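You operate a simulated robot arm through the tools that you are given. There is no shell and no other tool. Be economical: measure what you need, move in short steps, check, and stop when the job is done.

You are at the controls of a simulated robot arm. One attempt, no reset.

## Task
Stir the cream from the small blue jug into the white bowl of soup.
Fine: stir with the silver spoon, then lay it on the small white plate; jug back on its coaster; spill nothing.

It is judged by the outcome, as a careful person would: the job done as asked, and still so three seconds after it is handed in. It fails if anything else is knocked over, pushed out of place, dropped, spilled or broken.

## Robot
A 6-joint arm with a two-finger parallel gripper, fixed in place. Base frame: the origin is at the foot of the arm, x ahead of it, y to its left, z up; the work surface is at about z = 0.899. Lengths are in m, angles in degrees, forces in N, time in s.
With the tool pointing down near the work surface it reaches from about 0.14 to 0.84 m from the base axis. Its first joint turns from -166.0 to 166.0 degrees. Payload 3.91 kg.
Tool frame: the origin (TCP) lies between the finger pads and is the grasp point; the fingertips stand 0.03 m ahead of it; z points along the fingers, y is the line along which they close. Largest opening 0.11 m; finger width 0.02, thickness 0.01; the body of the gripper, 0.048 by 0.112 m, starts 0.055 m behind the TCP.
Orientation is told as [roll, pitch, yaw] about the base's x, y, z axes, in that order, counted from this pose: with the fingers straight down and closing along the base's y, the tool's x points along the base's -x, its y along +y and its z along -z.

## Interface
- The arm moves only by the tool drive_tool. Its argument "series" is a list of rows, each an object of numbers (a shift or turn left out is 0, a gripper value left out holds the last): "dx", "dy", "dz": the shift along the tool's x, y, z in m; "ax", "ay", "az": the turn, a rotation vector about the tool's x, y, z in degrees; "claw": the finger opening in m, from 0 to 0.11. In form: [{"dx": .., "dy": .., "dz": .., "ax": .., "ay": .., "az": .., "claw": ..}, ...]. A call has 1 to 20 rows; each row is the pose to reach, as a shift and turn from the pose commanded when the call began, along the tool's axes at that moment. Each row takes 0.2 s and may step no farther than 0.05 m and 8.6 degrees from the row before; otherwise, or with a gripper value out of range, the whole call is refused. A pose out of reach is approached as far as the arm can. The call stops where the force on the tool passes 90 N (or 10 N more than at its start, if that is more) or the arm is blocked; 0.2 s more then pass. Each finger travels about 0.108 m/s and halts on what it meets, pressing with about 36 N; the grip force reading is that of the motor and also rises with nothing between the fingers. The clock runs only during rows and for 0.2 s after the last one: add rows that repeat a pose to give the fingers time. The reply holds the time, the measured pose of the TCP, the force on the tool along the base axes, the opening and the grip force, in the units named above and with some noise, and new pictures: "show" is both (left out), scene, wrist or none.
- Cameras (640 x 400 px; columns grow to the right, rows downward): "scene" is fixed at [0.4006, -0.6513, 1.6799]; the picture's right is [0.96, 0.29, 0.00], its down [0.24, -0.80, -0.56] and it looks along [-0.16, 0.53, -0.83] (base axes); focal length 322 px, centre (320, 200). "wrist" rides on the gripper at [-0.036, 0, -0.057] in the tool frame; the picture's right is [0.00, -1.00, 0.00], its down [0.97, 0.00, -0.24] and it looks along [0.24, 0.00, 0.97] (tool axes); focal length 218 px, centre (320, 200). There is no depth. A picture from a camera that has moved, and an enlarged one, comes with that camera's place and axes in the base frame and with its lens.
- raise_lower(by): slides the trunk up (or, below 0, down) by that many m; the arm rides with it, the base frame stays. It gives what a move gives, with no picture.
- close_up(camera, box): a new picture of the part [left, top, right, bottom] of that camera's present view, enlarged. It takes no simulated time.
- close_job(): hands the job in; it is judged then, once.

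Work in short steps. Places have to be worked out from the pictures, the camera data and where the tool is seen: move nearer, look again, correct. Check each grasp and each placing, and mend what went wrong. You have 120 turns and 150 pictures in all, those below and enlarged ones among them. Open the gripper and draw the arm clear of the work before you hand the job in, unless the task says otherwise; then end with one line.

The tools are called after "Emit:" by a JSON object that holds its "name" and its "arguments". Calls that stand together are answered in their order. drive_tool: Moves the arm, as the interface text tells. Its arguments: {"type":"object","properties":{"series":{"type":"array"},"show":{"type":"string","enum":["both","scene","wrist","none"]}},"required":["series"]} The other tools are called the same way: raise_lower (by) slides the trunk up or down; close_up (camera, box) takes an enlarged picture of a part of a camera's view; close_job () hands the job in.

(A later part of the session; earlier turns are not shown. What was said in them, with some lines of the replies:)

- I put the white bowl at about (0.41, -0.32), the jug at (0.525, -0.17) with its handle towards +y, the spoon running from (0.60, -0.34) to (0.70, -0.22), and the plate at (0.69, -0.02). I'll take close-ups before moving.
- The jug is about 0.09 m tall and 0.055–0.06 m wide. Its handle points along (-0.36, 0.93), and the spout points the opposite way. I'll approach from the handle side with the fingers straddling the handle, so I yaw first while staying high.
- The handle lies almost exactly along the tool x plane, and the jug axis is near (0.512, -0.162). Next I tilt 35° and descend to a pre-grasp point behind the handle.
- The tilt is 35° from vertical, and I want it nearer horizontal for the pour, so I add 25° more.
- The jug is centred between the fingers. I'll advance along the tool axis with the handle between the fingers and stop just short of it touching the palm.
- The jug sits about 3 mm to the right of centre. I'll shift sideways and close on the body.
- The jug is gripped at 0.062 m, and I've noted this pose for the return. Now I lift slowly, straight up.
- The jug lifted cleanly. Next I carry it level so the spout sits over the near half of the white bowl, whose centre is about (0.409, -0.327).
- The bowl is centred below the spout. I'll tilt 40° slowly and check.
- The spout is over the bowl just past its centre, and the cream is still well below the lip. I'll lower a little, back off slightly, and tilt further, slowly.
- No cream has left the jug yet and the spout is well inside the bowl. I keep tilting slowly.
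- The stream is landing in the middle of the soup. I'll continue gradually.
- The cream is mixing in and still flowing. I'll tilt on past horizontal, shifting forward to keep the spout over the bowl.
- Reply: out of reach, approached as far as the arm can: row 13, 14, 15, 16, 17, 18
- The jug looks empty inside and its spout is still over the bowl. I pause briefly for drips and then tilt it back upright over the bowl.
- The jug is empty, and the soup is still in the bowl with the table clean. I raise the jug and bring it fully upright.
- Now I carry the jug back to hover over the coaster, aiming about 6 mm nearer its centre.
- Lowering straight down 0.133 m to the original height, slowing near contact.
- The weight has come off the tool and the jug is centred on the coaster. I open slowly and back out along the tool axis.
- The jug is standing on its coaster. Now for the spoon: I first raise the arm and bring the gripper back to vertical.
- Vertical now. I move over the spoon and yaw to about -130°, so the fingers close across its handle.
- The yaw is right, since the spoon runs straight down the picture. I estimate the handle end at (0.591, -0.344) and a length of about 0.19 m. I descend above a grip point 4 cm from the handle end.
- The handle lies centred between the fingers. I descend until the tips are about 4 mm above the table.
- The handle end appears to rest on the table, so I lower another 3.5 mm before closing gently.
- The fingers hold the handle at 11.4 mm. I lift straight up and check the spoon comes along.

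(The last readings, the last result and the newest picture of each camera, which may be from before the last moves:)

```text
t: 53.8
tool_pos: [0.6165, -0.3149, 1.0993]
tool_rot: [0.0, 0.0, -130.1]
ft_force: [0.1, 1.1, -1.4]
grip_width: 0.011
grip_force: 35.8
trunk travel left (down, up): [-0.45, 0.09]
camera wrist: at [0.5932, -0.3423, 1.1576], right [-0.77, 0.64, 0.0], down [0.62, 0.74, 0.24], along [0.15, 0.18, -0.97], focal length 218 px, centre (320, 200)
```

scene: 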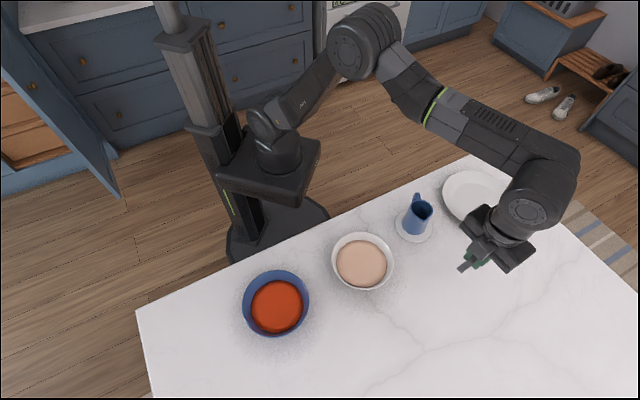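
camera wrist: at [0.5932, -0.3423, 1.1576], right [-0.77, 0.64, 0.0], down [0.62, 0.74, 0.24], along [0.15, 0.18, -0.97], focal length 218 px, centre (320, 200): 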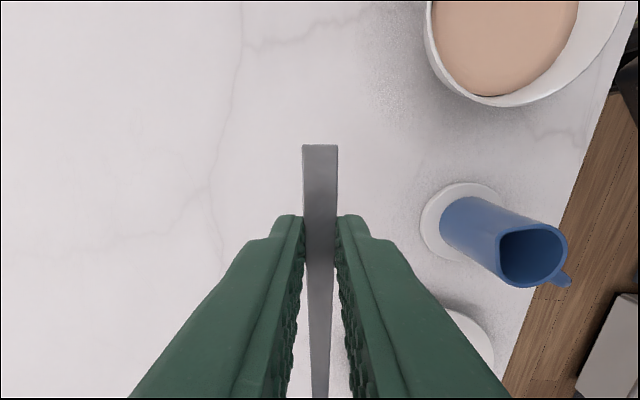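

The spoon is held firmly and level. I move towards the bowl, still high, turning the yaw back to -69° on the way.

Emit:
{"name": "drive_tool", "arguments": {"series": [{"dx": -0.018, "dy": -0.008, "dz": -0.006, "az": -6}, {"dx": -0.036, "dy": -0.016, "dz": -0.012, "az": -12}, {"dx": -0.054, "dy": -0.024, "dz": -0.018, "az": -18}, {"dx": -0.072, "dy": -0.032, "dz": -0.024, "az": -24}, {"dx": -0.09, "dy": -0.04, "dz": -0.03, "az": -30}, {"dx": -0.108, "dy": -0.048, "dz": -0.036, "az": -36}, {"dx": -0.126, "dy": -0.056, "dz": -0.042, "az": -42}, {"dx": -0.144, "dy": -0.065, "dz": -0.048, "az": -48}, {"dx": -0.162, "dy": -0.073, "dz": -0.054, "az": -54}, {"dx": -0.179, "dy": -0.081, "dz": -0.06, "az": -61}, {"dx": -0.179, "dy": -0.081, "dz": -0.06, "az": -61}]}}

```text
t: 56.2
tool_pos: [0.4405, -0.3988, 1.1605]
tool_rot: [0.0, 0.0, -69.0]
ft_force: [0.4, 0.4, -0.5]
grip_width: 0.011
grip_force: 35.8
trunk travel left (down, up): [-0.45, 0.09]
camera wrist: at [0.4521, -0.4326, 1.2176], right [-0.93, -0.36, 0.0], down [-0.35, 0.91, 0.24], along [-0.09, 0.22, -0.97], focal length 218 px, centre (320, 200)
```

scene: 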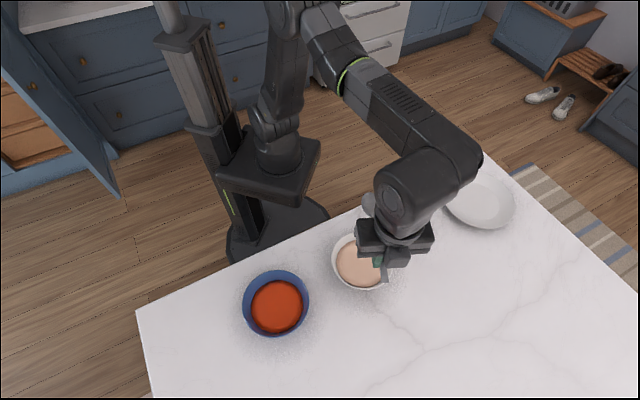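
wrist: 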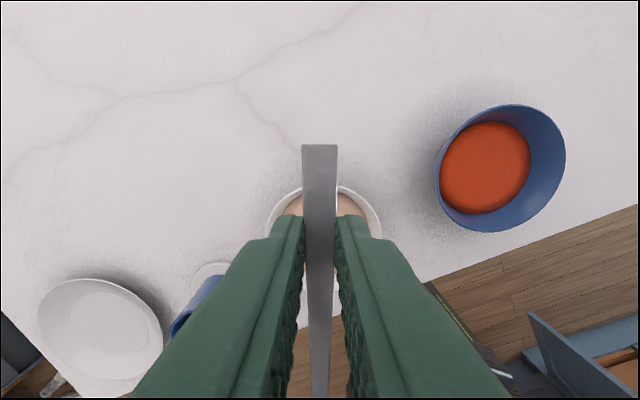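

The bowl lies along the spoon's line. I tilt 50° so the spoon's bowl points down, staying well above the rim.

Emit:
{"name": "drive_tool", "arguments": {"series": [{"ay": -6}, {"ay": -13}, {"ay": -20}, {"ay": -27}, {"ay": -34}, {"ay": -41}, {"ay": -47}, {"ay": -50}, {"ay": -50}]}}

Emit:
{"name": "close_up", "arguments": {"camera": "scene", "box": [300, 180, 460, 300]}}

```text
t: 58.2
tool_pos: [0.4399, -0.399, 1.161]
tool_rot: [0.1, -50.0, -69.0]
ft_force: [0.2, -0.4, -1.0]
grip_width: 0.0112
grip_force: 35.5
trunk travel left (down, up): [-0.45, 0.09]
camera wrist: at [0.4318, -0.3803, 1.2248], right [-0.93, -0.36, 0.0], down [-0.29, 0.75, -0.59], along [0.21, -0.55, -0.81], focal length 218 px, centre (320, 200)
```

scene: 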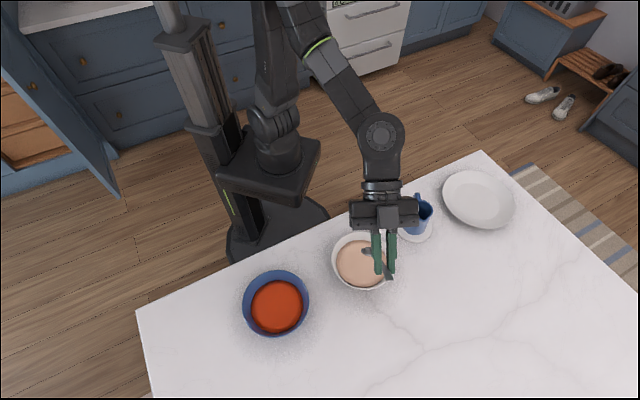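
wrist: 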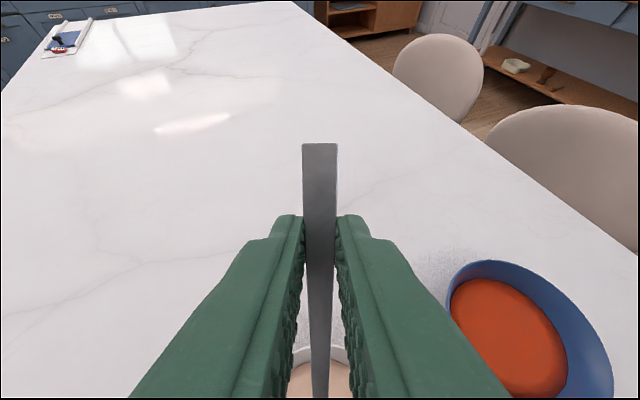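

```text
3.33 times, centred on (380, 240) of scene
camera zoom: at [0.4006, -0.6513, 1.6799], right [0.96, 0.29, 0.0], down [0.24, -0.8, -0.56], along [-0.16, 0.53, -0.83], focal length 1074 px, centre (120, 67)
```

zoom: 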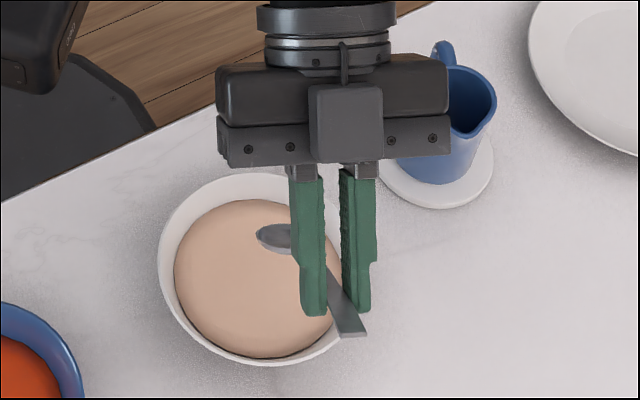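

The spoon tip is close to bowl centre at about z = 1.026. I descend straight down in stages, first 0.085 m.

Emit:
{"name": "drive_tool", "arguments": {"series": [{"dx": 0.0115, "dz": 0.0096}, {"dx": 0.023, "dz": 0.0193}, {"dx": 0.0345, "dz": 0.0289}, {"dx": 0.046, "dz": 0.0386}, {"dx": 0.0536, "dz": 0.045}, {"dx": 0.0594, "dz": 0.0498}, {"dx": 0.0632, "dz": 0.053}, {"dx": 0.0651, "dz": 0.0547}, {"dx": 0.0651, "dz": 0.0547}], "show": "none"}}

Emit:
{"name": "close_up", "arguments": {"camera": "scene", "box": [300, 200, 440, 310]}}

```text
t: 60.2
tool_pos: [0.4408, -0.4, 1.0758]
tool_rot: [0.1, -50.0, -69.0]
ft_force: [-0.1, -0.3, -0.6]
grip_width: 0.0111
grip_force: 36.0
trunk travel left (down, up): [-0.45, 0.09]
```

```text
3.64 times, centred on (370, 255) of scene
camera zoom: at [0.4006, -0.6513, 1.6799], right [0.96, 0.29, 0.0], down [0.24, -0.8, -0.56], along [-0.16, 0.53, -0.83], focal length 1171 px, centre (138, 0)
```

zoom: 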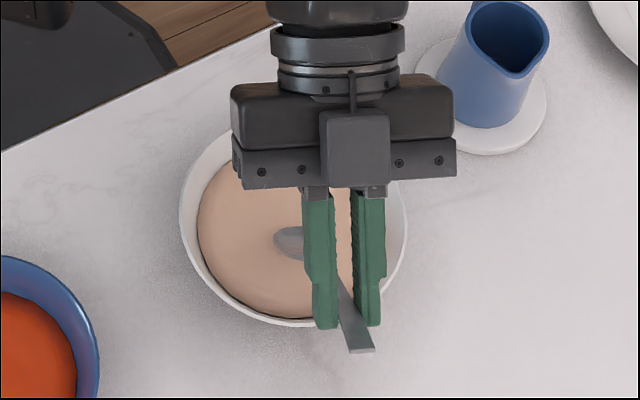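

The tip is at the soup surface and well centred. I descend another 0.02 m.

Emit:
{"name": "drive_tool", "arguments": {"series": [{"dx": 0.004, "dz": 0.0032}, {"dx": 0.008, "dz": 0.0064}, {"dx": 0.0115, "dz": 0.0097}, {"dx": 0.0153, "dz": 0.0129}, {"dx": 0.0153, "dz": 0.0129}], "show": "none"}}

Emit:
{"name": "close_up", "arguments": {"camera": "scene", "box": [320, 220, 420, 300]}}

```text
t: 61.4
tool_pos: [0.4395, -0.4001, 1.0561]
tool_rot: [0.0, -49.9, -69.1]
ft_force: [-1.3, -0.2, -0.8]
grip_width: 0.0112
grip_force: 36.1
trunk travel left (down, up): [-0.45, 0.09]
```

```text
5.00 times, centred on (370, 260) of scene
camera zoom: at [0.4006, -0.6513, 1.6799], right [0.96, 0.29, 0.0], down [0.24, -0.8, -0.56], along [-0.16, 0.53, -0.83], focal length 1611 px, centre (70, -100)
```

zoom: 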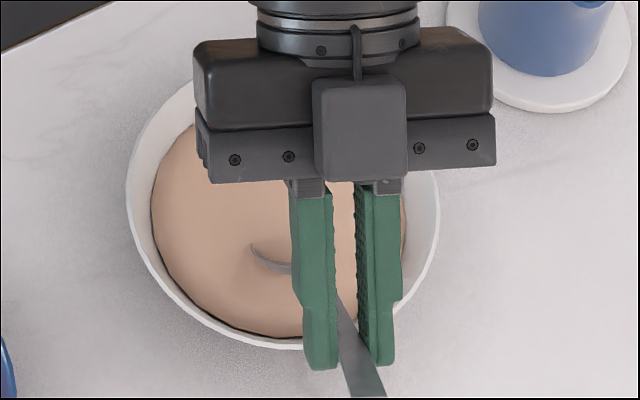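

The spoon's bowl is now dipping in the soup with no contact force. I stir with circles of about 18 mm radius, 4 mm deeper.

Emit:
{"name": "drive_tool", "arguments": {"series": [{"dx": 0.005, "dy": 0.012, "dz": 0.001}, {"dx": 0.0063, "dy": 0.023, "dz": -0.0012}, {"dx": 0.0005, "dy": 0.0206, "dz": 0.0057}, {"dx": -0.0037, "dy": 0.014, "dz": 0.0107}, {"dx": -0.0053, "dy": 0.005, "dz": 0.0126}, {"dx": -0.0037, "dy": -0.004, "dz": 0.0107}, {"dx": 0.0005, "dy": -0.0106, "dz": 0.0057}, {"dx": 0.0063, "dy": -0.013, "dz": -0.0012}, {"dx": 0.0121, "dy": -0.0106, "dz": -0.0081}, {"dx": 0.0163, "dy": -0.004, "dz": -0.0132}, {"dx": 0.0179, "dy": 0.005, "dz": -0.015}, {"dx": 0.0163, "dy": 0.014, "dz": -0.0132}, {"dx": 0.0121, "dy": 0.0206, "dz": -0.0081}, {"dx": 0.0063, "dy": 0.023, "dz": -0.0012}, {"dx": 0.0005, "dy": 0.0206, "dz": 0.0057}, {"dx": -0.0037, "dy": 0.014, "dz": 0.0107}, {"dx": -0.0053, "dy": 0.005, "dz": 0.0126}, {"dx": -0.0037, "dy": -0.004, "dz": 0.0107}, {"dx": 0.0005, "dy": -0.0106, "dz": 0.0057}, {"dx": 0.0063, "dy": -0.013, "dz": -0.0012}], "show": "scene"}}

Emit:
{"name": "close_up", "arguments": {"camera": "scene", "box": [320, 220, 420, 300]}}

```text
t: 65.6
tool_pos: [0.4257, -0.4005, 1.0507]
tool_rot: [0.0, -50.0, -69.0]
ft_force: [-0.1, 0.5, -0.6]
grip_width: 0.0112
grip_force: 36.8
trunk travel left (down, up): [-0.45, 0.09]
```

scene: 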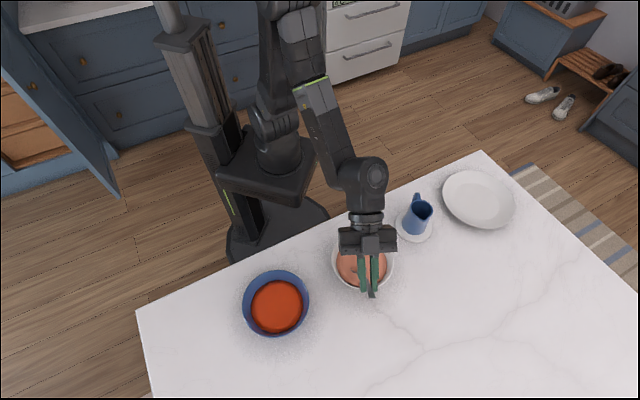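

```text
5.00 times, centred on (370, 260) of scene
camera zoom: at [0.4006, -0.6513, 1.6799], right [0.96, 0.29, 0.0], down [0.24, -0.8, -0.56], along [-0.16, 0.53, -0.83], focal length 1611 px, centre (70, -100)
```

zoom: 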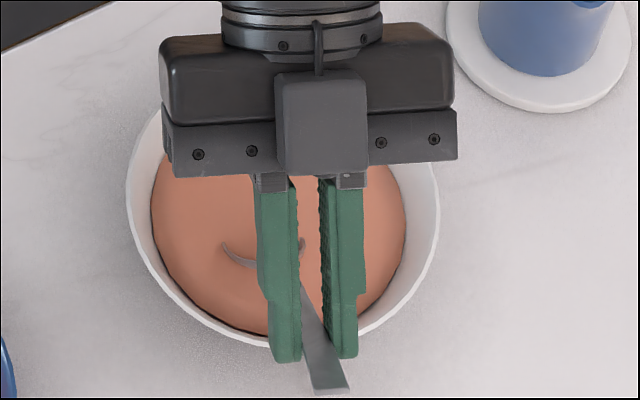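

The colour is blending as I stir, with no contact force. I'll do more circles.

Emit:
{"name": "drive_tool", "arguments": {"series": [{"dx": 0.0058, "dy": 0.0024, "dz": -0.0069}, {"dx": 0.01, "dy": 0.009, "dz": -0.0119}, {"dx": 0.0116, "dy": 0.018, "dz": -0.0138}, {"dx": 0.01, "dy": 0.027, "dz": -0.0119}, {"dx": 0.0058, "dy": 0.0336, "dz": -0.0069}, {"dx": 0, "dy": 0.036, "dz": 0}, {"dx": -0.0058, "dy": 0.0336, "dz": 0.0069}, {"dx": -0.01, "dy": 0.027, "dz": 0.0119}, {"dx": -0.0116, "dy": 0.018, "dz": 0.0138}, {"dx": -0.01, "dy": 0.009, "dz": 0.0119}, {"dx": -0.0058, "dy": 0.0024, "dz": 0.0069}, {"dx": 0, "dy": 0, "dz": 0}, {"dx": 0.0058, "dy": 0.0024, "dz": -0.0069}, {"dx": 0.01, "dy": 0.009, "dz": -0.0119}, {"dx": 0.0116, "dy": 0.018, "dz": -0.0138}, {"dx": 0.01, "dy": 0.027, "dz": -0.0119}, {"dx": 0.0058, "dy": 0.0336, "dz": -0.0069}, {"dx": 0, "dy": 0.036, "dz": 0}, {"dx": 0, "dy": 0.027, "dz": 0}, {"dx": 0, "dy": 0.018, "dz": 0}], "show": "none"}}

Emit:
{"name": "close_up", "arguments": {"camera": "scene", "box": [320, 220, 420, 300]}}

```text
t: 69.8
tool_pos: [0.4418, -0.3934, 1.0511]
tool_rot: [0.1, -50.0, -69.1]
ft_force: [0.3, -0.7, -0.9]
grip_width: 0.011
grip_force: 35.8
trunk travel left (down, up): [-0.45, 0.09]
```

```text
5.00 times, centred on (370, 260) of scene
camera zoom: at [0.4006, -0.6513, 1.6799], right [0.96, 0.29, 0.0], down [0.24, -0.8, -0.56], along [-0.16, 0.53, -0.83], focal length 1611 px, centre (70, -100)
```

zoom: 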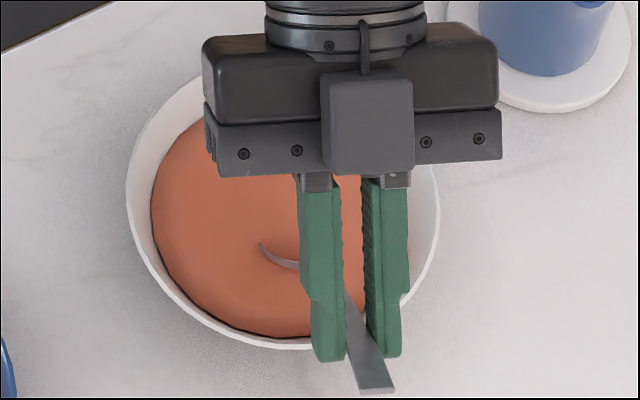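

It looks nearly uniform, so one more round will make sure it's fully mixed.

Emit:
{"name": "drive_tool", "arguments": {"series": [{"dy": 0.009}, {"dy": 0.018}, {"dx": -0.0058, "dy": 0.0156, "dz": 0.0069}, {"dx": -0.01, "dy": 0.009, "dz": 0.0119}, {"dx": -0.0116, "dy": 0, "dz": 0.0138}, {"dx": -0.01, "dy": -0.009, "dz": 0.0119}, {"dx": -0.0058, "dy": -0.0156, "dz": 0.0069}, {"dy": -0.018}, {"dx": 0.0058, "dy": -0.0156, "dz": -0.0069}, {"dx": 0.01, "dy": -0.009, "dz": -0.0119}, {"dx": 0.0116, "dy": 0, "dz": -0.0138}, {"dx": 0.01, "dy": 0.009, "dz": -0.0119}, {"dx": 0.0058, "dy": 0.0156, "dz": -0.0069}, {"dy": 0.018}, {"dx": -0.0058, "dy": 0.0156, "dz": 0.0069}, {"dx": -0.01, "dy": 0.009, "dz": 0.0119}, {"dx": -0.0116, "dy": 0, "dz": 0.0138}, {"dx": -0.0058, "dy": 0, "dz": 0.0069}, {"dx": 0}, {"dx": 0}], "show": "none"}}

Emit:
{"name": "close_up", "arguments": {"camera": "scene", "box": [320, 220, 420, 300]}}

```text
t: 74.0
tool_pos: [0.4435, -0.3933, 1.0523]
tool_rot: [0.0, -49.9, -68.9]
ft_force: [0.7, 0.5, -0.1]
grip_width: 0.011
grip_force: 35.9
trunk travel left (down, up): [-0.45, 0.09]
```

```text
5.00 times, centred on (370, 260) of scene
camera zoom: at [0.4006, -0.6513, 1.6799], right [0.96, 0.29, 0.0], down [0.24, -0.8, -0.56], along [-0.16, 0.53, -0.83], focal length 1611 px, centre (70, -100)
```

zoom: 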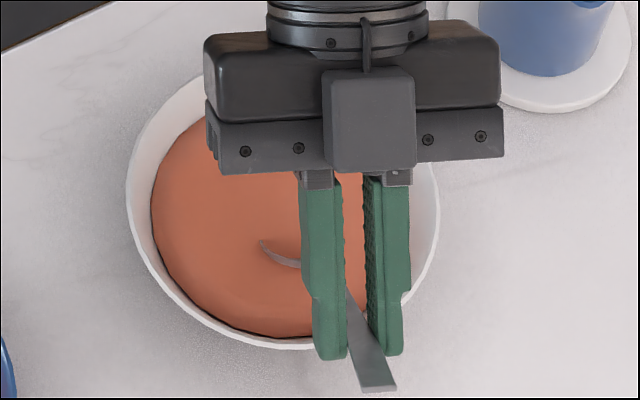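

The colour has settled, so stirring is complete. I lift the spoon slowly and hold it over the bowl to drip.

Emit:
{"name": "drive_tool", "arguments": {"series": [{"dx": -0.0038, "dz": -0.0032}, {"dx": -0.0077, "dz": -0.0064}, {"dx": -0.0115, "dz": -0.0096}, {"dx": -0.0153, "dz": -0.0129}, {"dx": -0.0192, "dz": -0.0161}, {"dx": -0.023, "dz": -0.0193}, {"dx": -0.027, "dz": -0.0225}, {"dx": -0.0306, "dz": -0.0257}, {"dx": -0.0306, "dz": -0.0257}, {"dx": -0.0306, "dz": -0.0257}, {"dx": -0.0306, "dz": -0.0257}, {"dx": -0.0306, "dz": -0.0257}, {"dx": -0.0306, "dz": -0.0257}, {"dx": -0.0306, "dz": -0.0257}, {"dx": -0.0306, "dz": -0.0257}, {"dx": -0.0306, "dz": -0.0257}, {"dx": -0.0306, "dz": -0.0257}], "show": "none"}}

Emit:
{"name": "close_up", "arguments": {"camera": "scene", "box": [320, 220, 420, 300]}}

```text
t: 77.6
tool_pos: [0.442, -0.3922, 1.0908]
tool_rot: [0.0, -50.0, -69.0]
ft_force: [0.1, -0.5, -1.2]
grip_width: 0.0113
grip_force: 36.5
trunk travel left (down, up): [-0.45, 0.09]
```

```text
5.00 times, centred on (370, 260) of scene
camera zoom: at [0.4006, -0.6513, 1.6799], right [0.96, 0.29, 0.0], down [0.24, -0.8, -0.56], along [-0.16, 0.53, -0.83], focal length 1611 px, centre (70, -100)
```

zoom: 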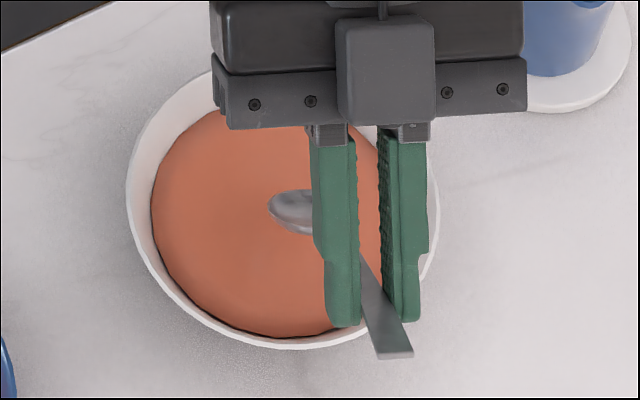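

The spoon is clear of the soup and clean. I raise further and level it.

Emit:
{"name": "drive_tool", "arguments": {"series": [{"dx": -0.0153, "dz": -0.0129}, {"dx": -0.0306, "dz": -0.0257}, {"dx": -0.046, "dz": -0.0386}, {"dx": -0.0575, "dz": -0.0482}, {"dx": -0.0613, "dz": -0.0514, "ay": 5}, {"dx": -0.0613, "dz": -0.0514, "ay": 11}, {"dx": -0.0613, "dz": -0.0514, "ay": 18}, {"dx": -0.0613, "dz": -0.0514, "ay": 25}, {"dx": -0.0613, "dz": -0.0514, "ay": 32}, {"dx": -0.0613, "dz": -0.0514, "ay": 39}, {"dx": -0.0613, "dz": -0.0514, "ay": 45}, {"dx": -0.0613, "dz": -0.0514, "ay": 50}, {"dx": -0.0613, "dz": -0.0514, "ay": 50}]}}

```text
t: 80.4
tool_pos: [0.4434, -0.3931, 1.1714]
tool_rot: [0.1, 0.0, -69.1]
ft_force: [0.4, -0.4, -0.7]
grip_width: 0.0113
grip_force: 36.0
trunk travel left (down, up): [-0.45, 0.09]
camera wrist: at [0.4546, -0.4272, 1.2285], right [-0.93, -0.36, 0.0], down [-0.35, 0.91, 0.24], along [-0.09, 0.23, -0.97], focal length 218 px, centre (320, 200)
```

scene: 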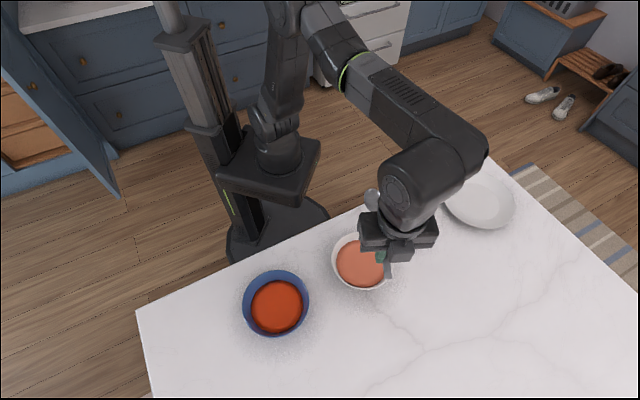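
wrist: 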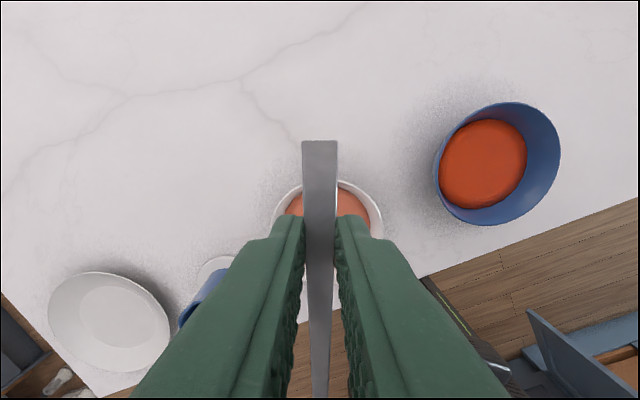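

The spoon is level and secure. I put the plate centre at about (0.687, -0.022). I'll lay the spoon at yaw -130° with its bowl in the well and the handle over the near rim, so I move to a hover above that.

Emit:
{"name": "drive_tool", "arguments": {"series": [{"dx": 0.009, "dy": 0.012, "az": 2.5}, {"dx": 0.027, "dy": 0.036, "az": 7.6}, {"dx": 0.0458, "dy": 0.0605, "az": 12.7}, {"dx": 0.064, "dy": 0.0848, "az": 17.8}, {"dx": 0.0824, "dy": 0.109, "az": 22.9}, {"dx": 0.1007, "dy": 0.1332, "az": 28}, {"dx": 0.119, "dy": 0.1574, "az": 33}, {"dx": 0.1373, "dy": 0.1816, "az": 38}, {"dx": 0.1556, "dy": 0.2058, "az": 43.2}, {"dx": 0.174, "dy": 0.23, "az": 48.3}, {"dx": 0.192, "dy": 0.254, "az": 53.4}, {"dx": 0.209, "dy": 0.2766, "az": 58}, {"dx": 0.2196, "dy": 0.2906, "az": 61}, {"dx": 0.2196, "dy": 0.2906, "az": 61}]}}

```text
t: 83.4
tool_pos: [0.6352, -0.0843, 1.1713]
tool_rot: [0.0, 0.0, -130.1]
ft_force: [-0.8, -0.3, -0.4]
grip_width: 0.0111
grip_force: 36.1
trunk travel left (down, up): [-0.45, 0.09]
camera wrist: at [0.6116, -0.1114, 1.2285], right [-0.77, 0.64, 0.0], down [0.63, 0.74, 0.24], along [0.15, 0.18, -0.97], focal length 218 px, centre (320, 200)
```

scene: 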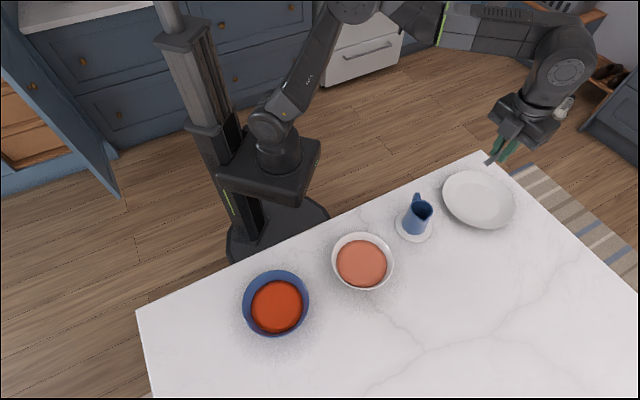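
wrist: 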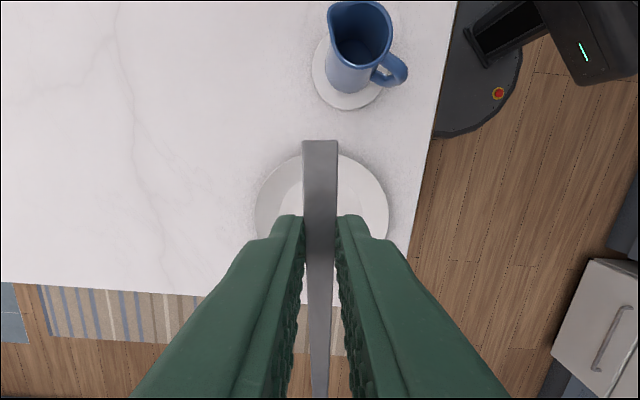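

The plate centre refines to about (0.679, -0.029). I back off 12 mm along the handle, tilt 8° bowl-down, and descend to just above the plate.

Emit:
{"name": "drive_tool", "arguments": {"series": [{"dx": -0.003, "dz": 0.025, "ay": -2}, {"dx": -0.006, "dz": 0.055, "ay": -4}, {"dx": -0.009, "dz": 0.085, "ay": -6}, {"dx": -0.012, "dz": 0.115, "ay": -8}, {"dx": -0.012, "dz": 0.14, "ay": -8}, {"dx": -0.012, "dz": 0.16, "ay": -8}, {"dx": -0.012, "dz": 0.175, "ay": -8}, {"dx": -0.012, "dz": 0.183, "ay": -8}, {"dx": -0.012, "dz": 0.183, "ay": -8}]}}

Emit:
{"name": "close_up", "arguments": {"camera": "scene", "box": [400, 140, 560, 240]}}

```text
t: 85.4
tool_pos: [0.6276, -0.094, 0.9889]
tool_rot: [0.0, -8.0, -130.0]
ft_force: [-0.8, 0.8, -0.5]
grip_width: 0.011
grip_force: 36.1
trunk travel left (down, up): [-0.45, 0.09]
camera wrist: at [0.6094, -0.1152, 1.0503], right [-0.77, 0.64, 0.0], down [0.64, 0.76, 0.1], along [0.07, 0.08, -0.99], focal length 218 px, centre (320, 200)
```

scene: 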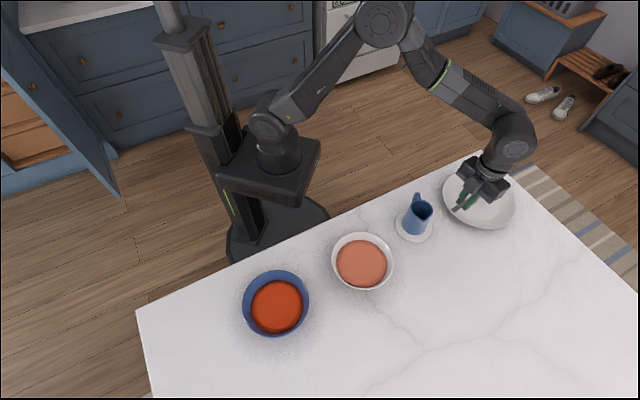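
wrist: 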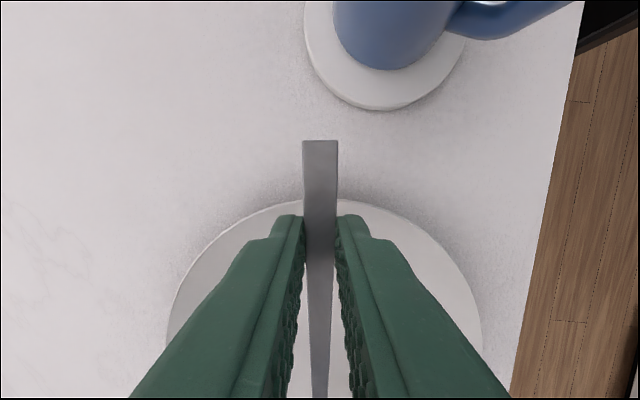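

```text
4.00 times, centred on (480, 190) of scene
camera zoom: at [0.4006, -0.6513, 1.6799], right [0.96, 0.29, 0.0], down [0.24, -0.8, -0.56], along [-0.16, 0.53, -0.83], focal length 1289 px, centre (-320, 240)
```

zoom: 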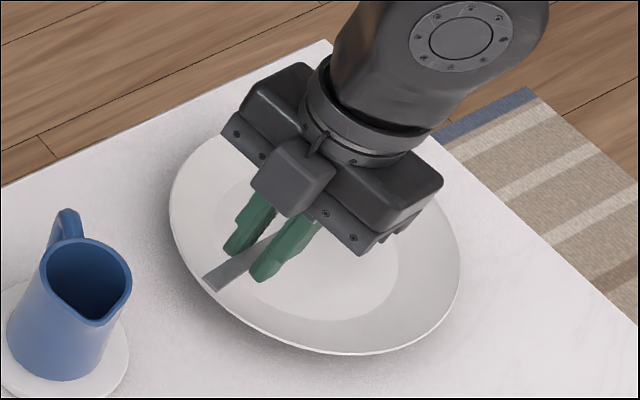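

The grip sits about 9 cm from the plate centre. I shift 8 mm inward and descend slowly, watching the force.

Emit:
{"name": "drive_tool", "arguments": {"series": [{"dx": 0.005, "dz": 0.003}, {"dx": 0.0095, "dz": 0.01}, {"dx": 0.0102, "dz": 0.015}, {"dx": 0.0107, "dz": 0.019}, {"dx": 0.0111, "dz": 0.022}, {"dx": 0.0115, "dz": 0.025}, {"dx": 0.0115, "dz": 0.025}]}}

Emit:
{"name": "close_up", "arguments": {"camera": "scene", "box": [430, 160, 530, 240]}}

```text
t: 87.0
tool_pos: [0.6321, -0.0869, 0.9615]
tool_rot: [-0.1, -8.0, -130.0]
ft_force: [0.0, 0.5, -0.4]
grip_width: 0.011
grip_force: 36.0
trunk travel left (down, up): [-0.45, 0.09]
camera wrist: at [0.6145, -0.1087, 1.0236], right [-0.77, 0.64, 0.0], down [0.64, 0.76, 0.1], along [0.07, 0.08, -0.99], focal length 218 px, centre (320, 200)
```

scene: 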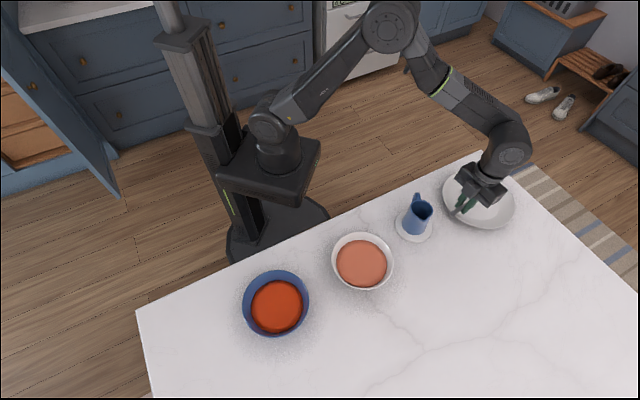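
wrist: 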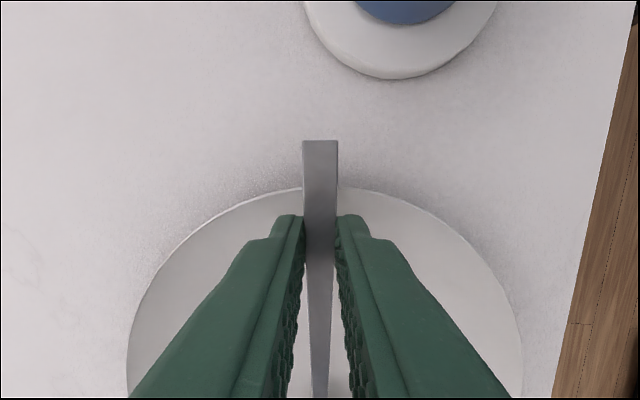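

```text
5.00 times, centred on (480, 200) of scene
camera zoom: at [0.4006, -0.6513, 1.6799], right [0.96, 0.29, 0.0], down [0.24, -0.8, -0.56], along [-0.16, 0.53, -0.83], focal length 1611 px, centre (-480, 200)
```

zoom: 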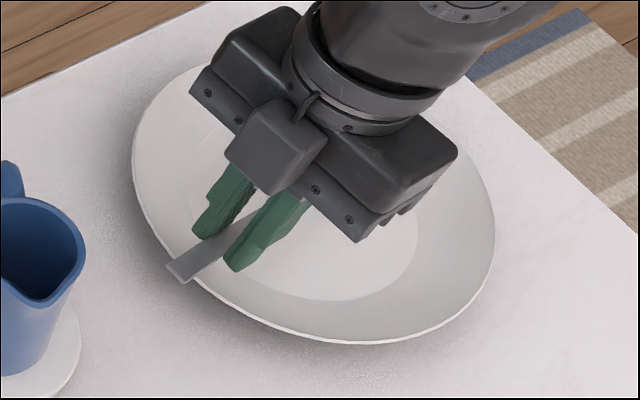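

There's no contact yet. I descend in small steps, reading the force.

Emit:
{"name": "drive_tool", "arguments": {"series": [{"dx": 0.0002, "dz": 0.0015}, {"dx": 0.0004, "dz": 0.003}, {"dx": 0.0006, "dz": 0.0045}, {"dx": 0.0006, "dz": 0.0045}], "show": "none"}}

Emit:
{"name": "close_up", "arguments": {"camera": "scene", "box": [440, 170, 500, 220]}}

```text
t: 88.0
tool_pos: [0.6327, -0.0871, 0.9583]
tool_rot: [0.0, -8.0, -129.9]
ft_force: [0.3, -0.3, 4.2]
grip_width: 0.0107
grip_force: 35.5
trunk travel left (down, up): [-0.45, 0.09]
```

```text
8.00 times, centred on (470, 195) of scene
camera zoom: at [0.4006, -0.6513, 1.6799], right [0.96, 0.29, 0.0], down [0.24, -0.8, -0.56], along [-0.16, 0.53, -0.83], focal length 2577 px, centre (-880, 240)
```

zoom: 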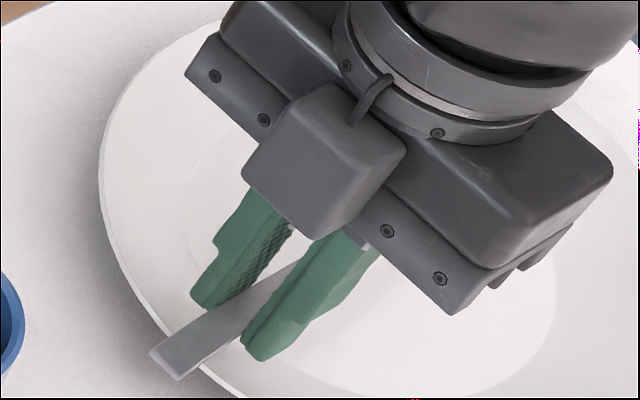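

There are 4 N of contact, which fits the spoon's bowl resting in the plate well. I pivot the handle down 2° about the bowl to bring it nearer the rim.

Emit:
{"name": "drive_tool", "arguments": {"series": [{"dz": -0.001}, {"dz": 0.001, "ay": 1}, {"dx": 0.0004, "dz": 0.0031, "ay": 2}, {"dx": 0.0004, "dz": 0.0031, "ay": 2}], "show": "none"}}

```text
t: 89.0
tool_pos: [0.6332, -0.0875, 0.9547]
tool_rot: [0.0, -5.9, -130.1]
ft_force: [0.6, -0.3, -0.7]
grip_width: 0.0111
grip_force: 36.3
trunk travel left (down, up): [-0.45, 0.09]
```

The force has eased, so it was the bowl touching, not the rim. I continue a little lower.

Emit:
{"name": "drive_tool", "arguments": {"series": [{"dz": 0.001}, {"dz": 0.002}, {"dz": 0.003, "ay": 0.7}, {"dx": 0.0003, "dz": 0.005, "ay": 1.5}, {"dx": 0.0003, "dz": 0.005, "ay": 1.5}]}}

Emit:
{"name": "close_up", "arguments": {"camera": "scene", "box": [440, 170, 500, 220]}}

```text
t: 90.2
tool_pos: [0.6315, -0.0876, 0.9502]
tool_rot: [0.1, -4.5, -130.0]
ft_force: [-1.3, -3.5, 11.6]
grip_width: 0.011
grip_force: 36.0
trunk travel left (down, up): [-0.45, 0.09]
camera wrist: at [0.6111, -0.1123, 1.0107], right [-0.77, 0.64, 0.0], down [0.63, 0.76, 0.16], along [0.11, 0.12, -0.99], focal length 218 px, centre (320, 200)
```

scene: 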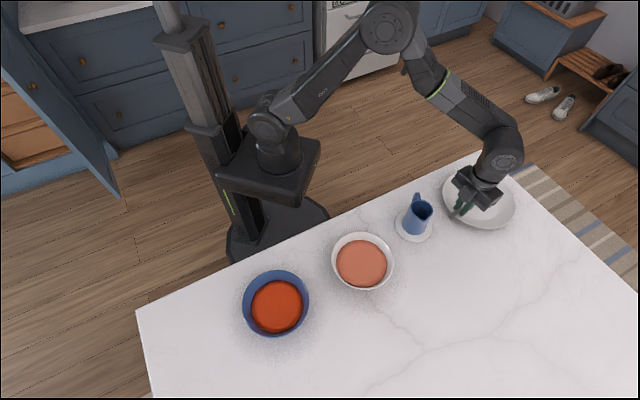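
wrist: 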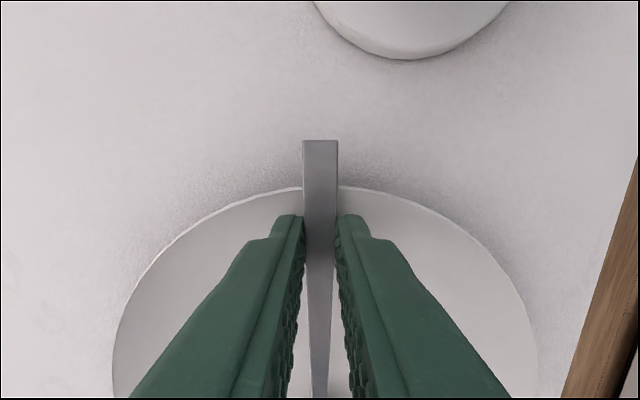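

```text
8.00 times, centred on (470, 195) of scene
camera zoom: at [0.4006, -0.6513, 1.6799], right [0.96, 0.29, 0.0], down [0.24, -0.8, -0.56], along [-0.16, 0.53, -0.83], focal length 2577 px, centre (-880, 240)
```

zoom: 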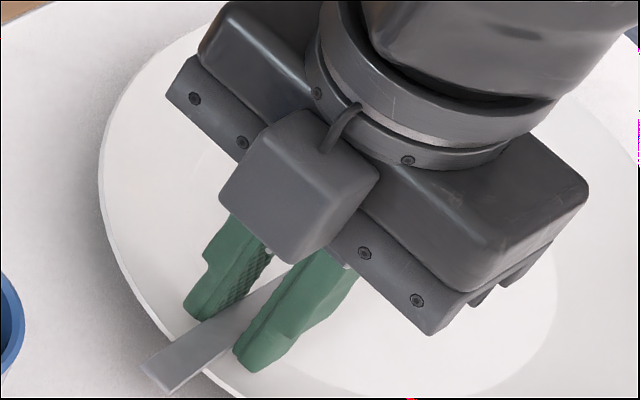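

Pressing at 11.6 N, so the fingertips or handle have met the rim. I back off 2.5 mm and release gently.

Emit:
{"name": "drive_tool", "arguments": {"series": [{"dz": -0.0015}, {"dz": -0.0025}, {"dz": -0.0025, "claw": 0.014}, {"dz": -0.0025, "claw": 0.018}, {"dz": -0.0025, "claw": 0.024}, {"dz": -0.0025, "claw": 0.032}, {"dz": -0.0025, "claw": 0.032}]}}

Emit:
{"name": "close_up", "arguments": {"camera": "scene", "box": [440, 170, 500, 220]}}

```text
t: 91.8
tool_pos: [0.6326, -0.0868, 0.9516]
tool_rot: [0.0, -4.5, -129.9]
ft_force: [-0.5, 0.4, 0.4]
grip_width: 0.032
grip_force: 0.1
trunk travel left (down, up): [-0.45, 0.09]
camera wrist: at [0.6119, -0.1117, 1.0119], right [-0.77, 0.64, 0.0], down [0.63, 0.76, 0.16], along [0.1, 0.12, -0.99], focal length 218 px, centre (320, 200)
```

scene: 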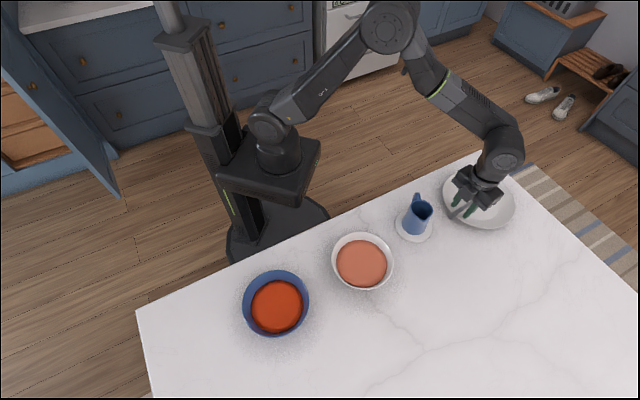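
wrist: 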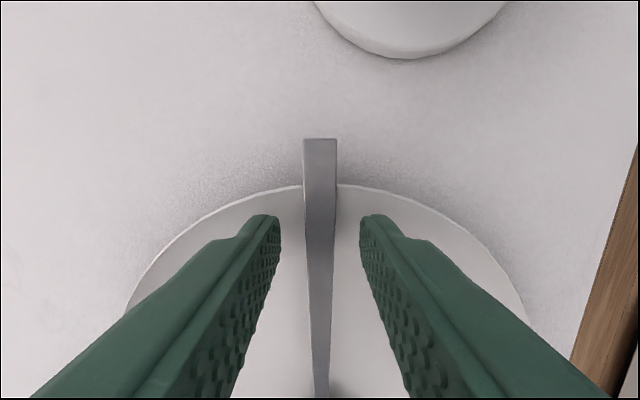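

```text
8.00 times, centred on (470, 195) of scene
camera zoom: at [0.4006, -0.6513, 1.6799], right [0.96, 0.29, 0.0], down [0.24, -0.8, -0.56], along [-0.16, 0.53, -0.83], focal length 2577 px, centre (-880, 240)
```

zoom: 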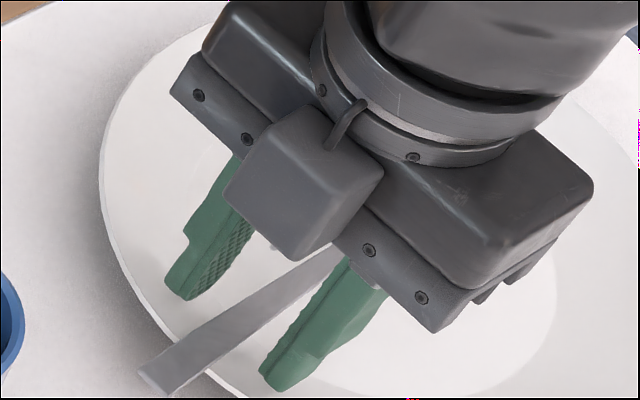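

The spoon stayed put when released. I rise straight up and look.

Emit:
{"name": "drive_tool", "arguments": {"series": [{"dz": -0.01}, {"dz": -0.03}, {"dz": -0.06}, {"dz": -0.1}, {"dz": -0.14}, {"dz": -0.18}, {"dz": -0.22}, {"dz": -0.22}]}}

Emit:
{"name": "close_up", "arguments": {"camera": "wrist", "box": [220, 100, 420, 300]}}

```text
t: 93.6
tool_pos: [0.6447, -0.0735, 1.1729]
tool_rot: [0.0, -4.5, -130.0]
ft_force: [-0.3, -0.4, 0.4]
grip_width: 0.0322
grip_force: 0.0
trunk travel left (down, up): [-0.45, 0.09]
camera wrist: at [0.6242, -0.0978, 1.2332], right [-0.77, 0.64, 0.0], down [0.63, 0.76, 0.16], along [0.1, 0.12, -0.99], focal length 218 px, centre (320, 200)
```

scene: 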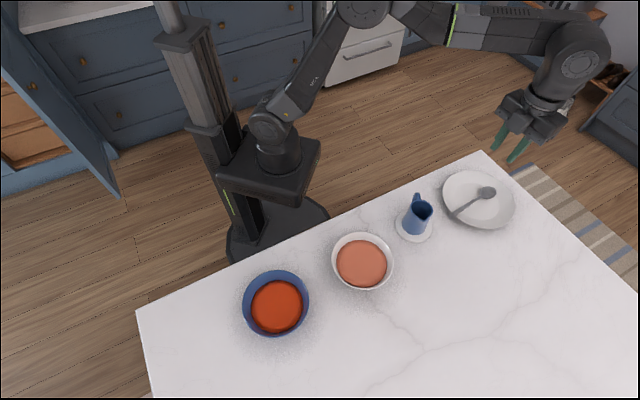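
wrist: 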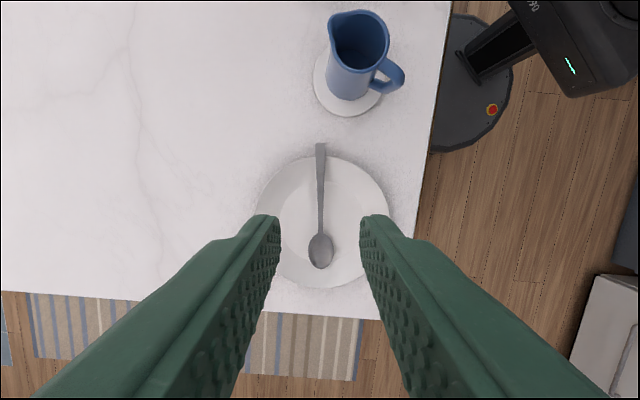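

```text
2.00 times, centred on (320, 200) of wrist
camera zoom: at [0.6242, -0.0978, 1.2332], right [-0.77, 0.64, 0.0], down [0.63, 0.76, 0.16], along [0.1, 0.12, -0.99], focal length 436 px, centre (320, 200)
```

zoom: 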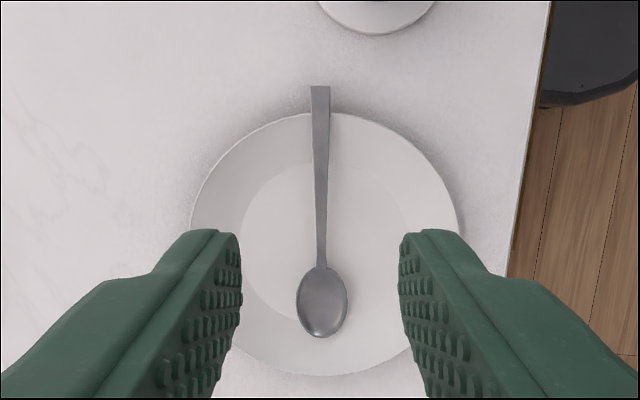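

The spoon lies stably on the plate, its bowl in the well and the handle on the rim. The jug is on its coaster and nothing has been spilled. I open the gripper fully and draw clear upwards and back.

Emit:
{"name": "drive_tool", "arguments": {"series": [{"dz": -0.03, "claw": 0.05}, {"dz": -0.06, "claw": 0.07}, {"dz": -0.09, "claw": 0.09}, {"dx": -0.02, "dy": -0.02, "dz": -0.1, "claw": 0.11}, {"dx": -0.02, "dy": -0.05, "dz": -0.11}, {"dx": -0.02, "dy": -0.08, "dz": -0.12}, {"dx": -0.02, "dy": -0.11, "dz": -0.12}, {"dx": -0.02, "dy": -0.14, "dz": -0.12}, {"dx": -0.02, "dy": -0.17, "dz": -0.12}, {"dx": -0.02, "dy": -0.17, "dz": -0.12}]}}

Emit:
{"name": "close_up", "arguments": {"camera": "scene", "box": [320, 160, 540, 310]}}

```text
t: 95.8
tool_pos: [0.5059, 0.0275, 1.2931]
tool_rot: [-0.1, -4.5, -130.0]
ft_force: [-0.7, 0.2, -0.4]
grip_width: 0.1099
grip_force: 0.1
trunk travel left (down, up): [-0.45, 0.09]
camera wrist: at [0.4857, 0.0028, 1.3522], right [-0.77, 0.64, 0.0], down [0.63, 0.76, 0.16], along [0.1, 0.13, -0.99], focal length 218 px, centre (320, 200)
```

scene: 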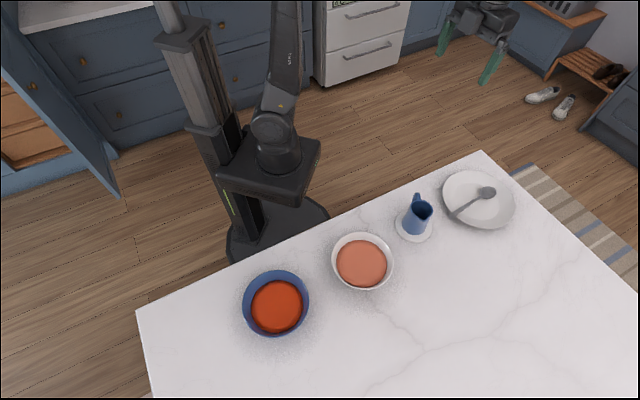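
wrist: 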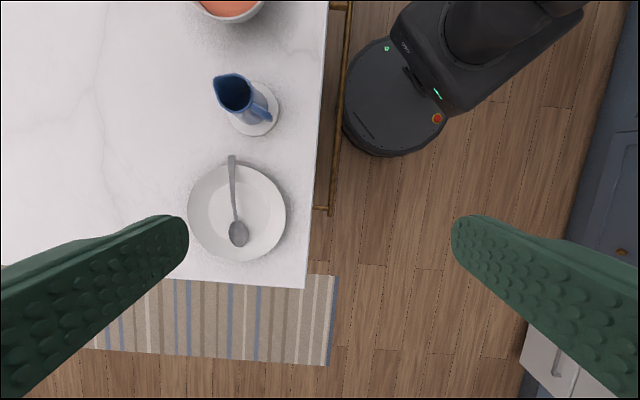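

```text
2.67 times, centred on (430, 235) of scene
camera zoom: at [0.4006, -0.6513, 1.6799], right [0.96, 0.29, 0.0], down [0.24, -0.8, -0.56], along [-0.16, 0.53, -0.83], focal length 859 px, centre (27, 107)
```

zoom: 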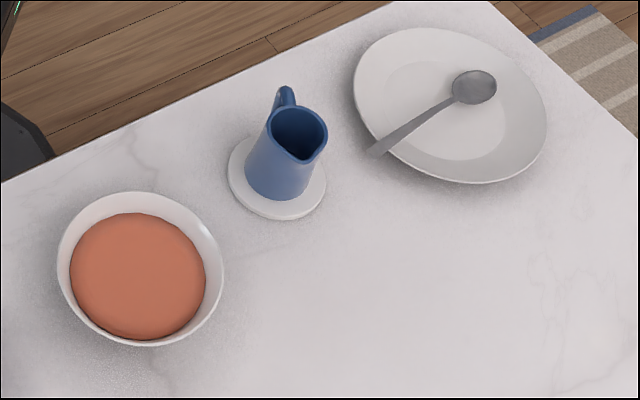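

The soup is uniformly mixed, the jug stands on its coaster, the spoon rests on the plate, the table is clean and the arm is clear. I'm handing in the job.

Emit:
{"name": "close_job", "arguments": {}}

```text
The job is handed in.
```

The cream is stirred into the white bowl of soup, the silver spoon is on the small white plate, the blue jug is back on its coaster, and I saw no spills.
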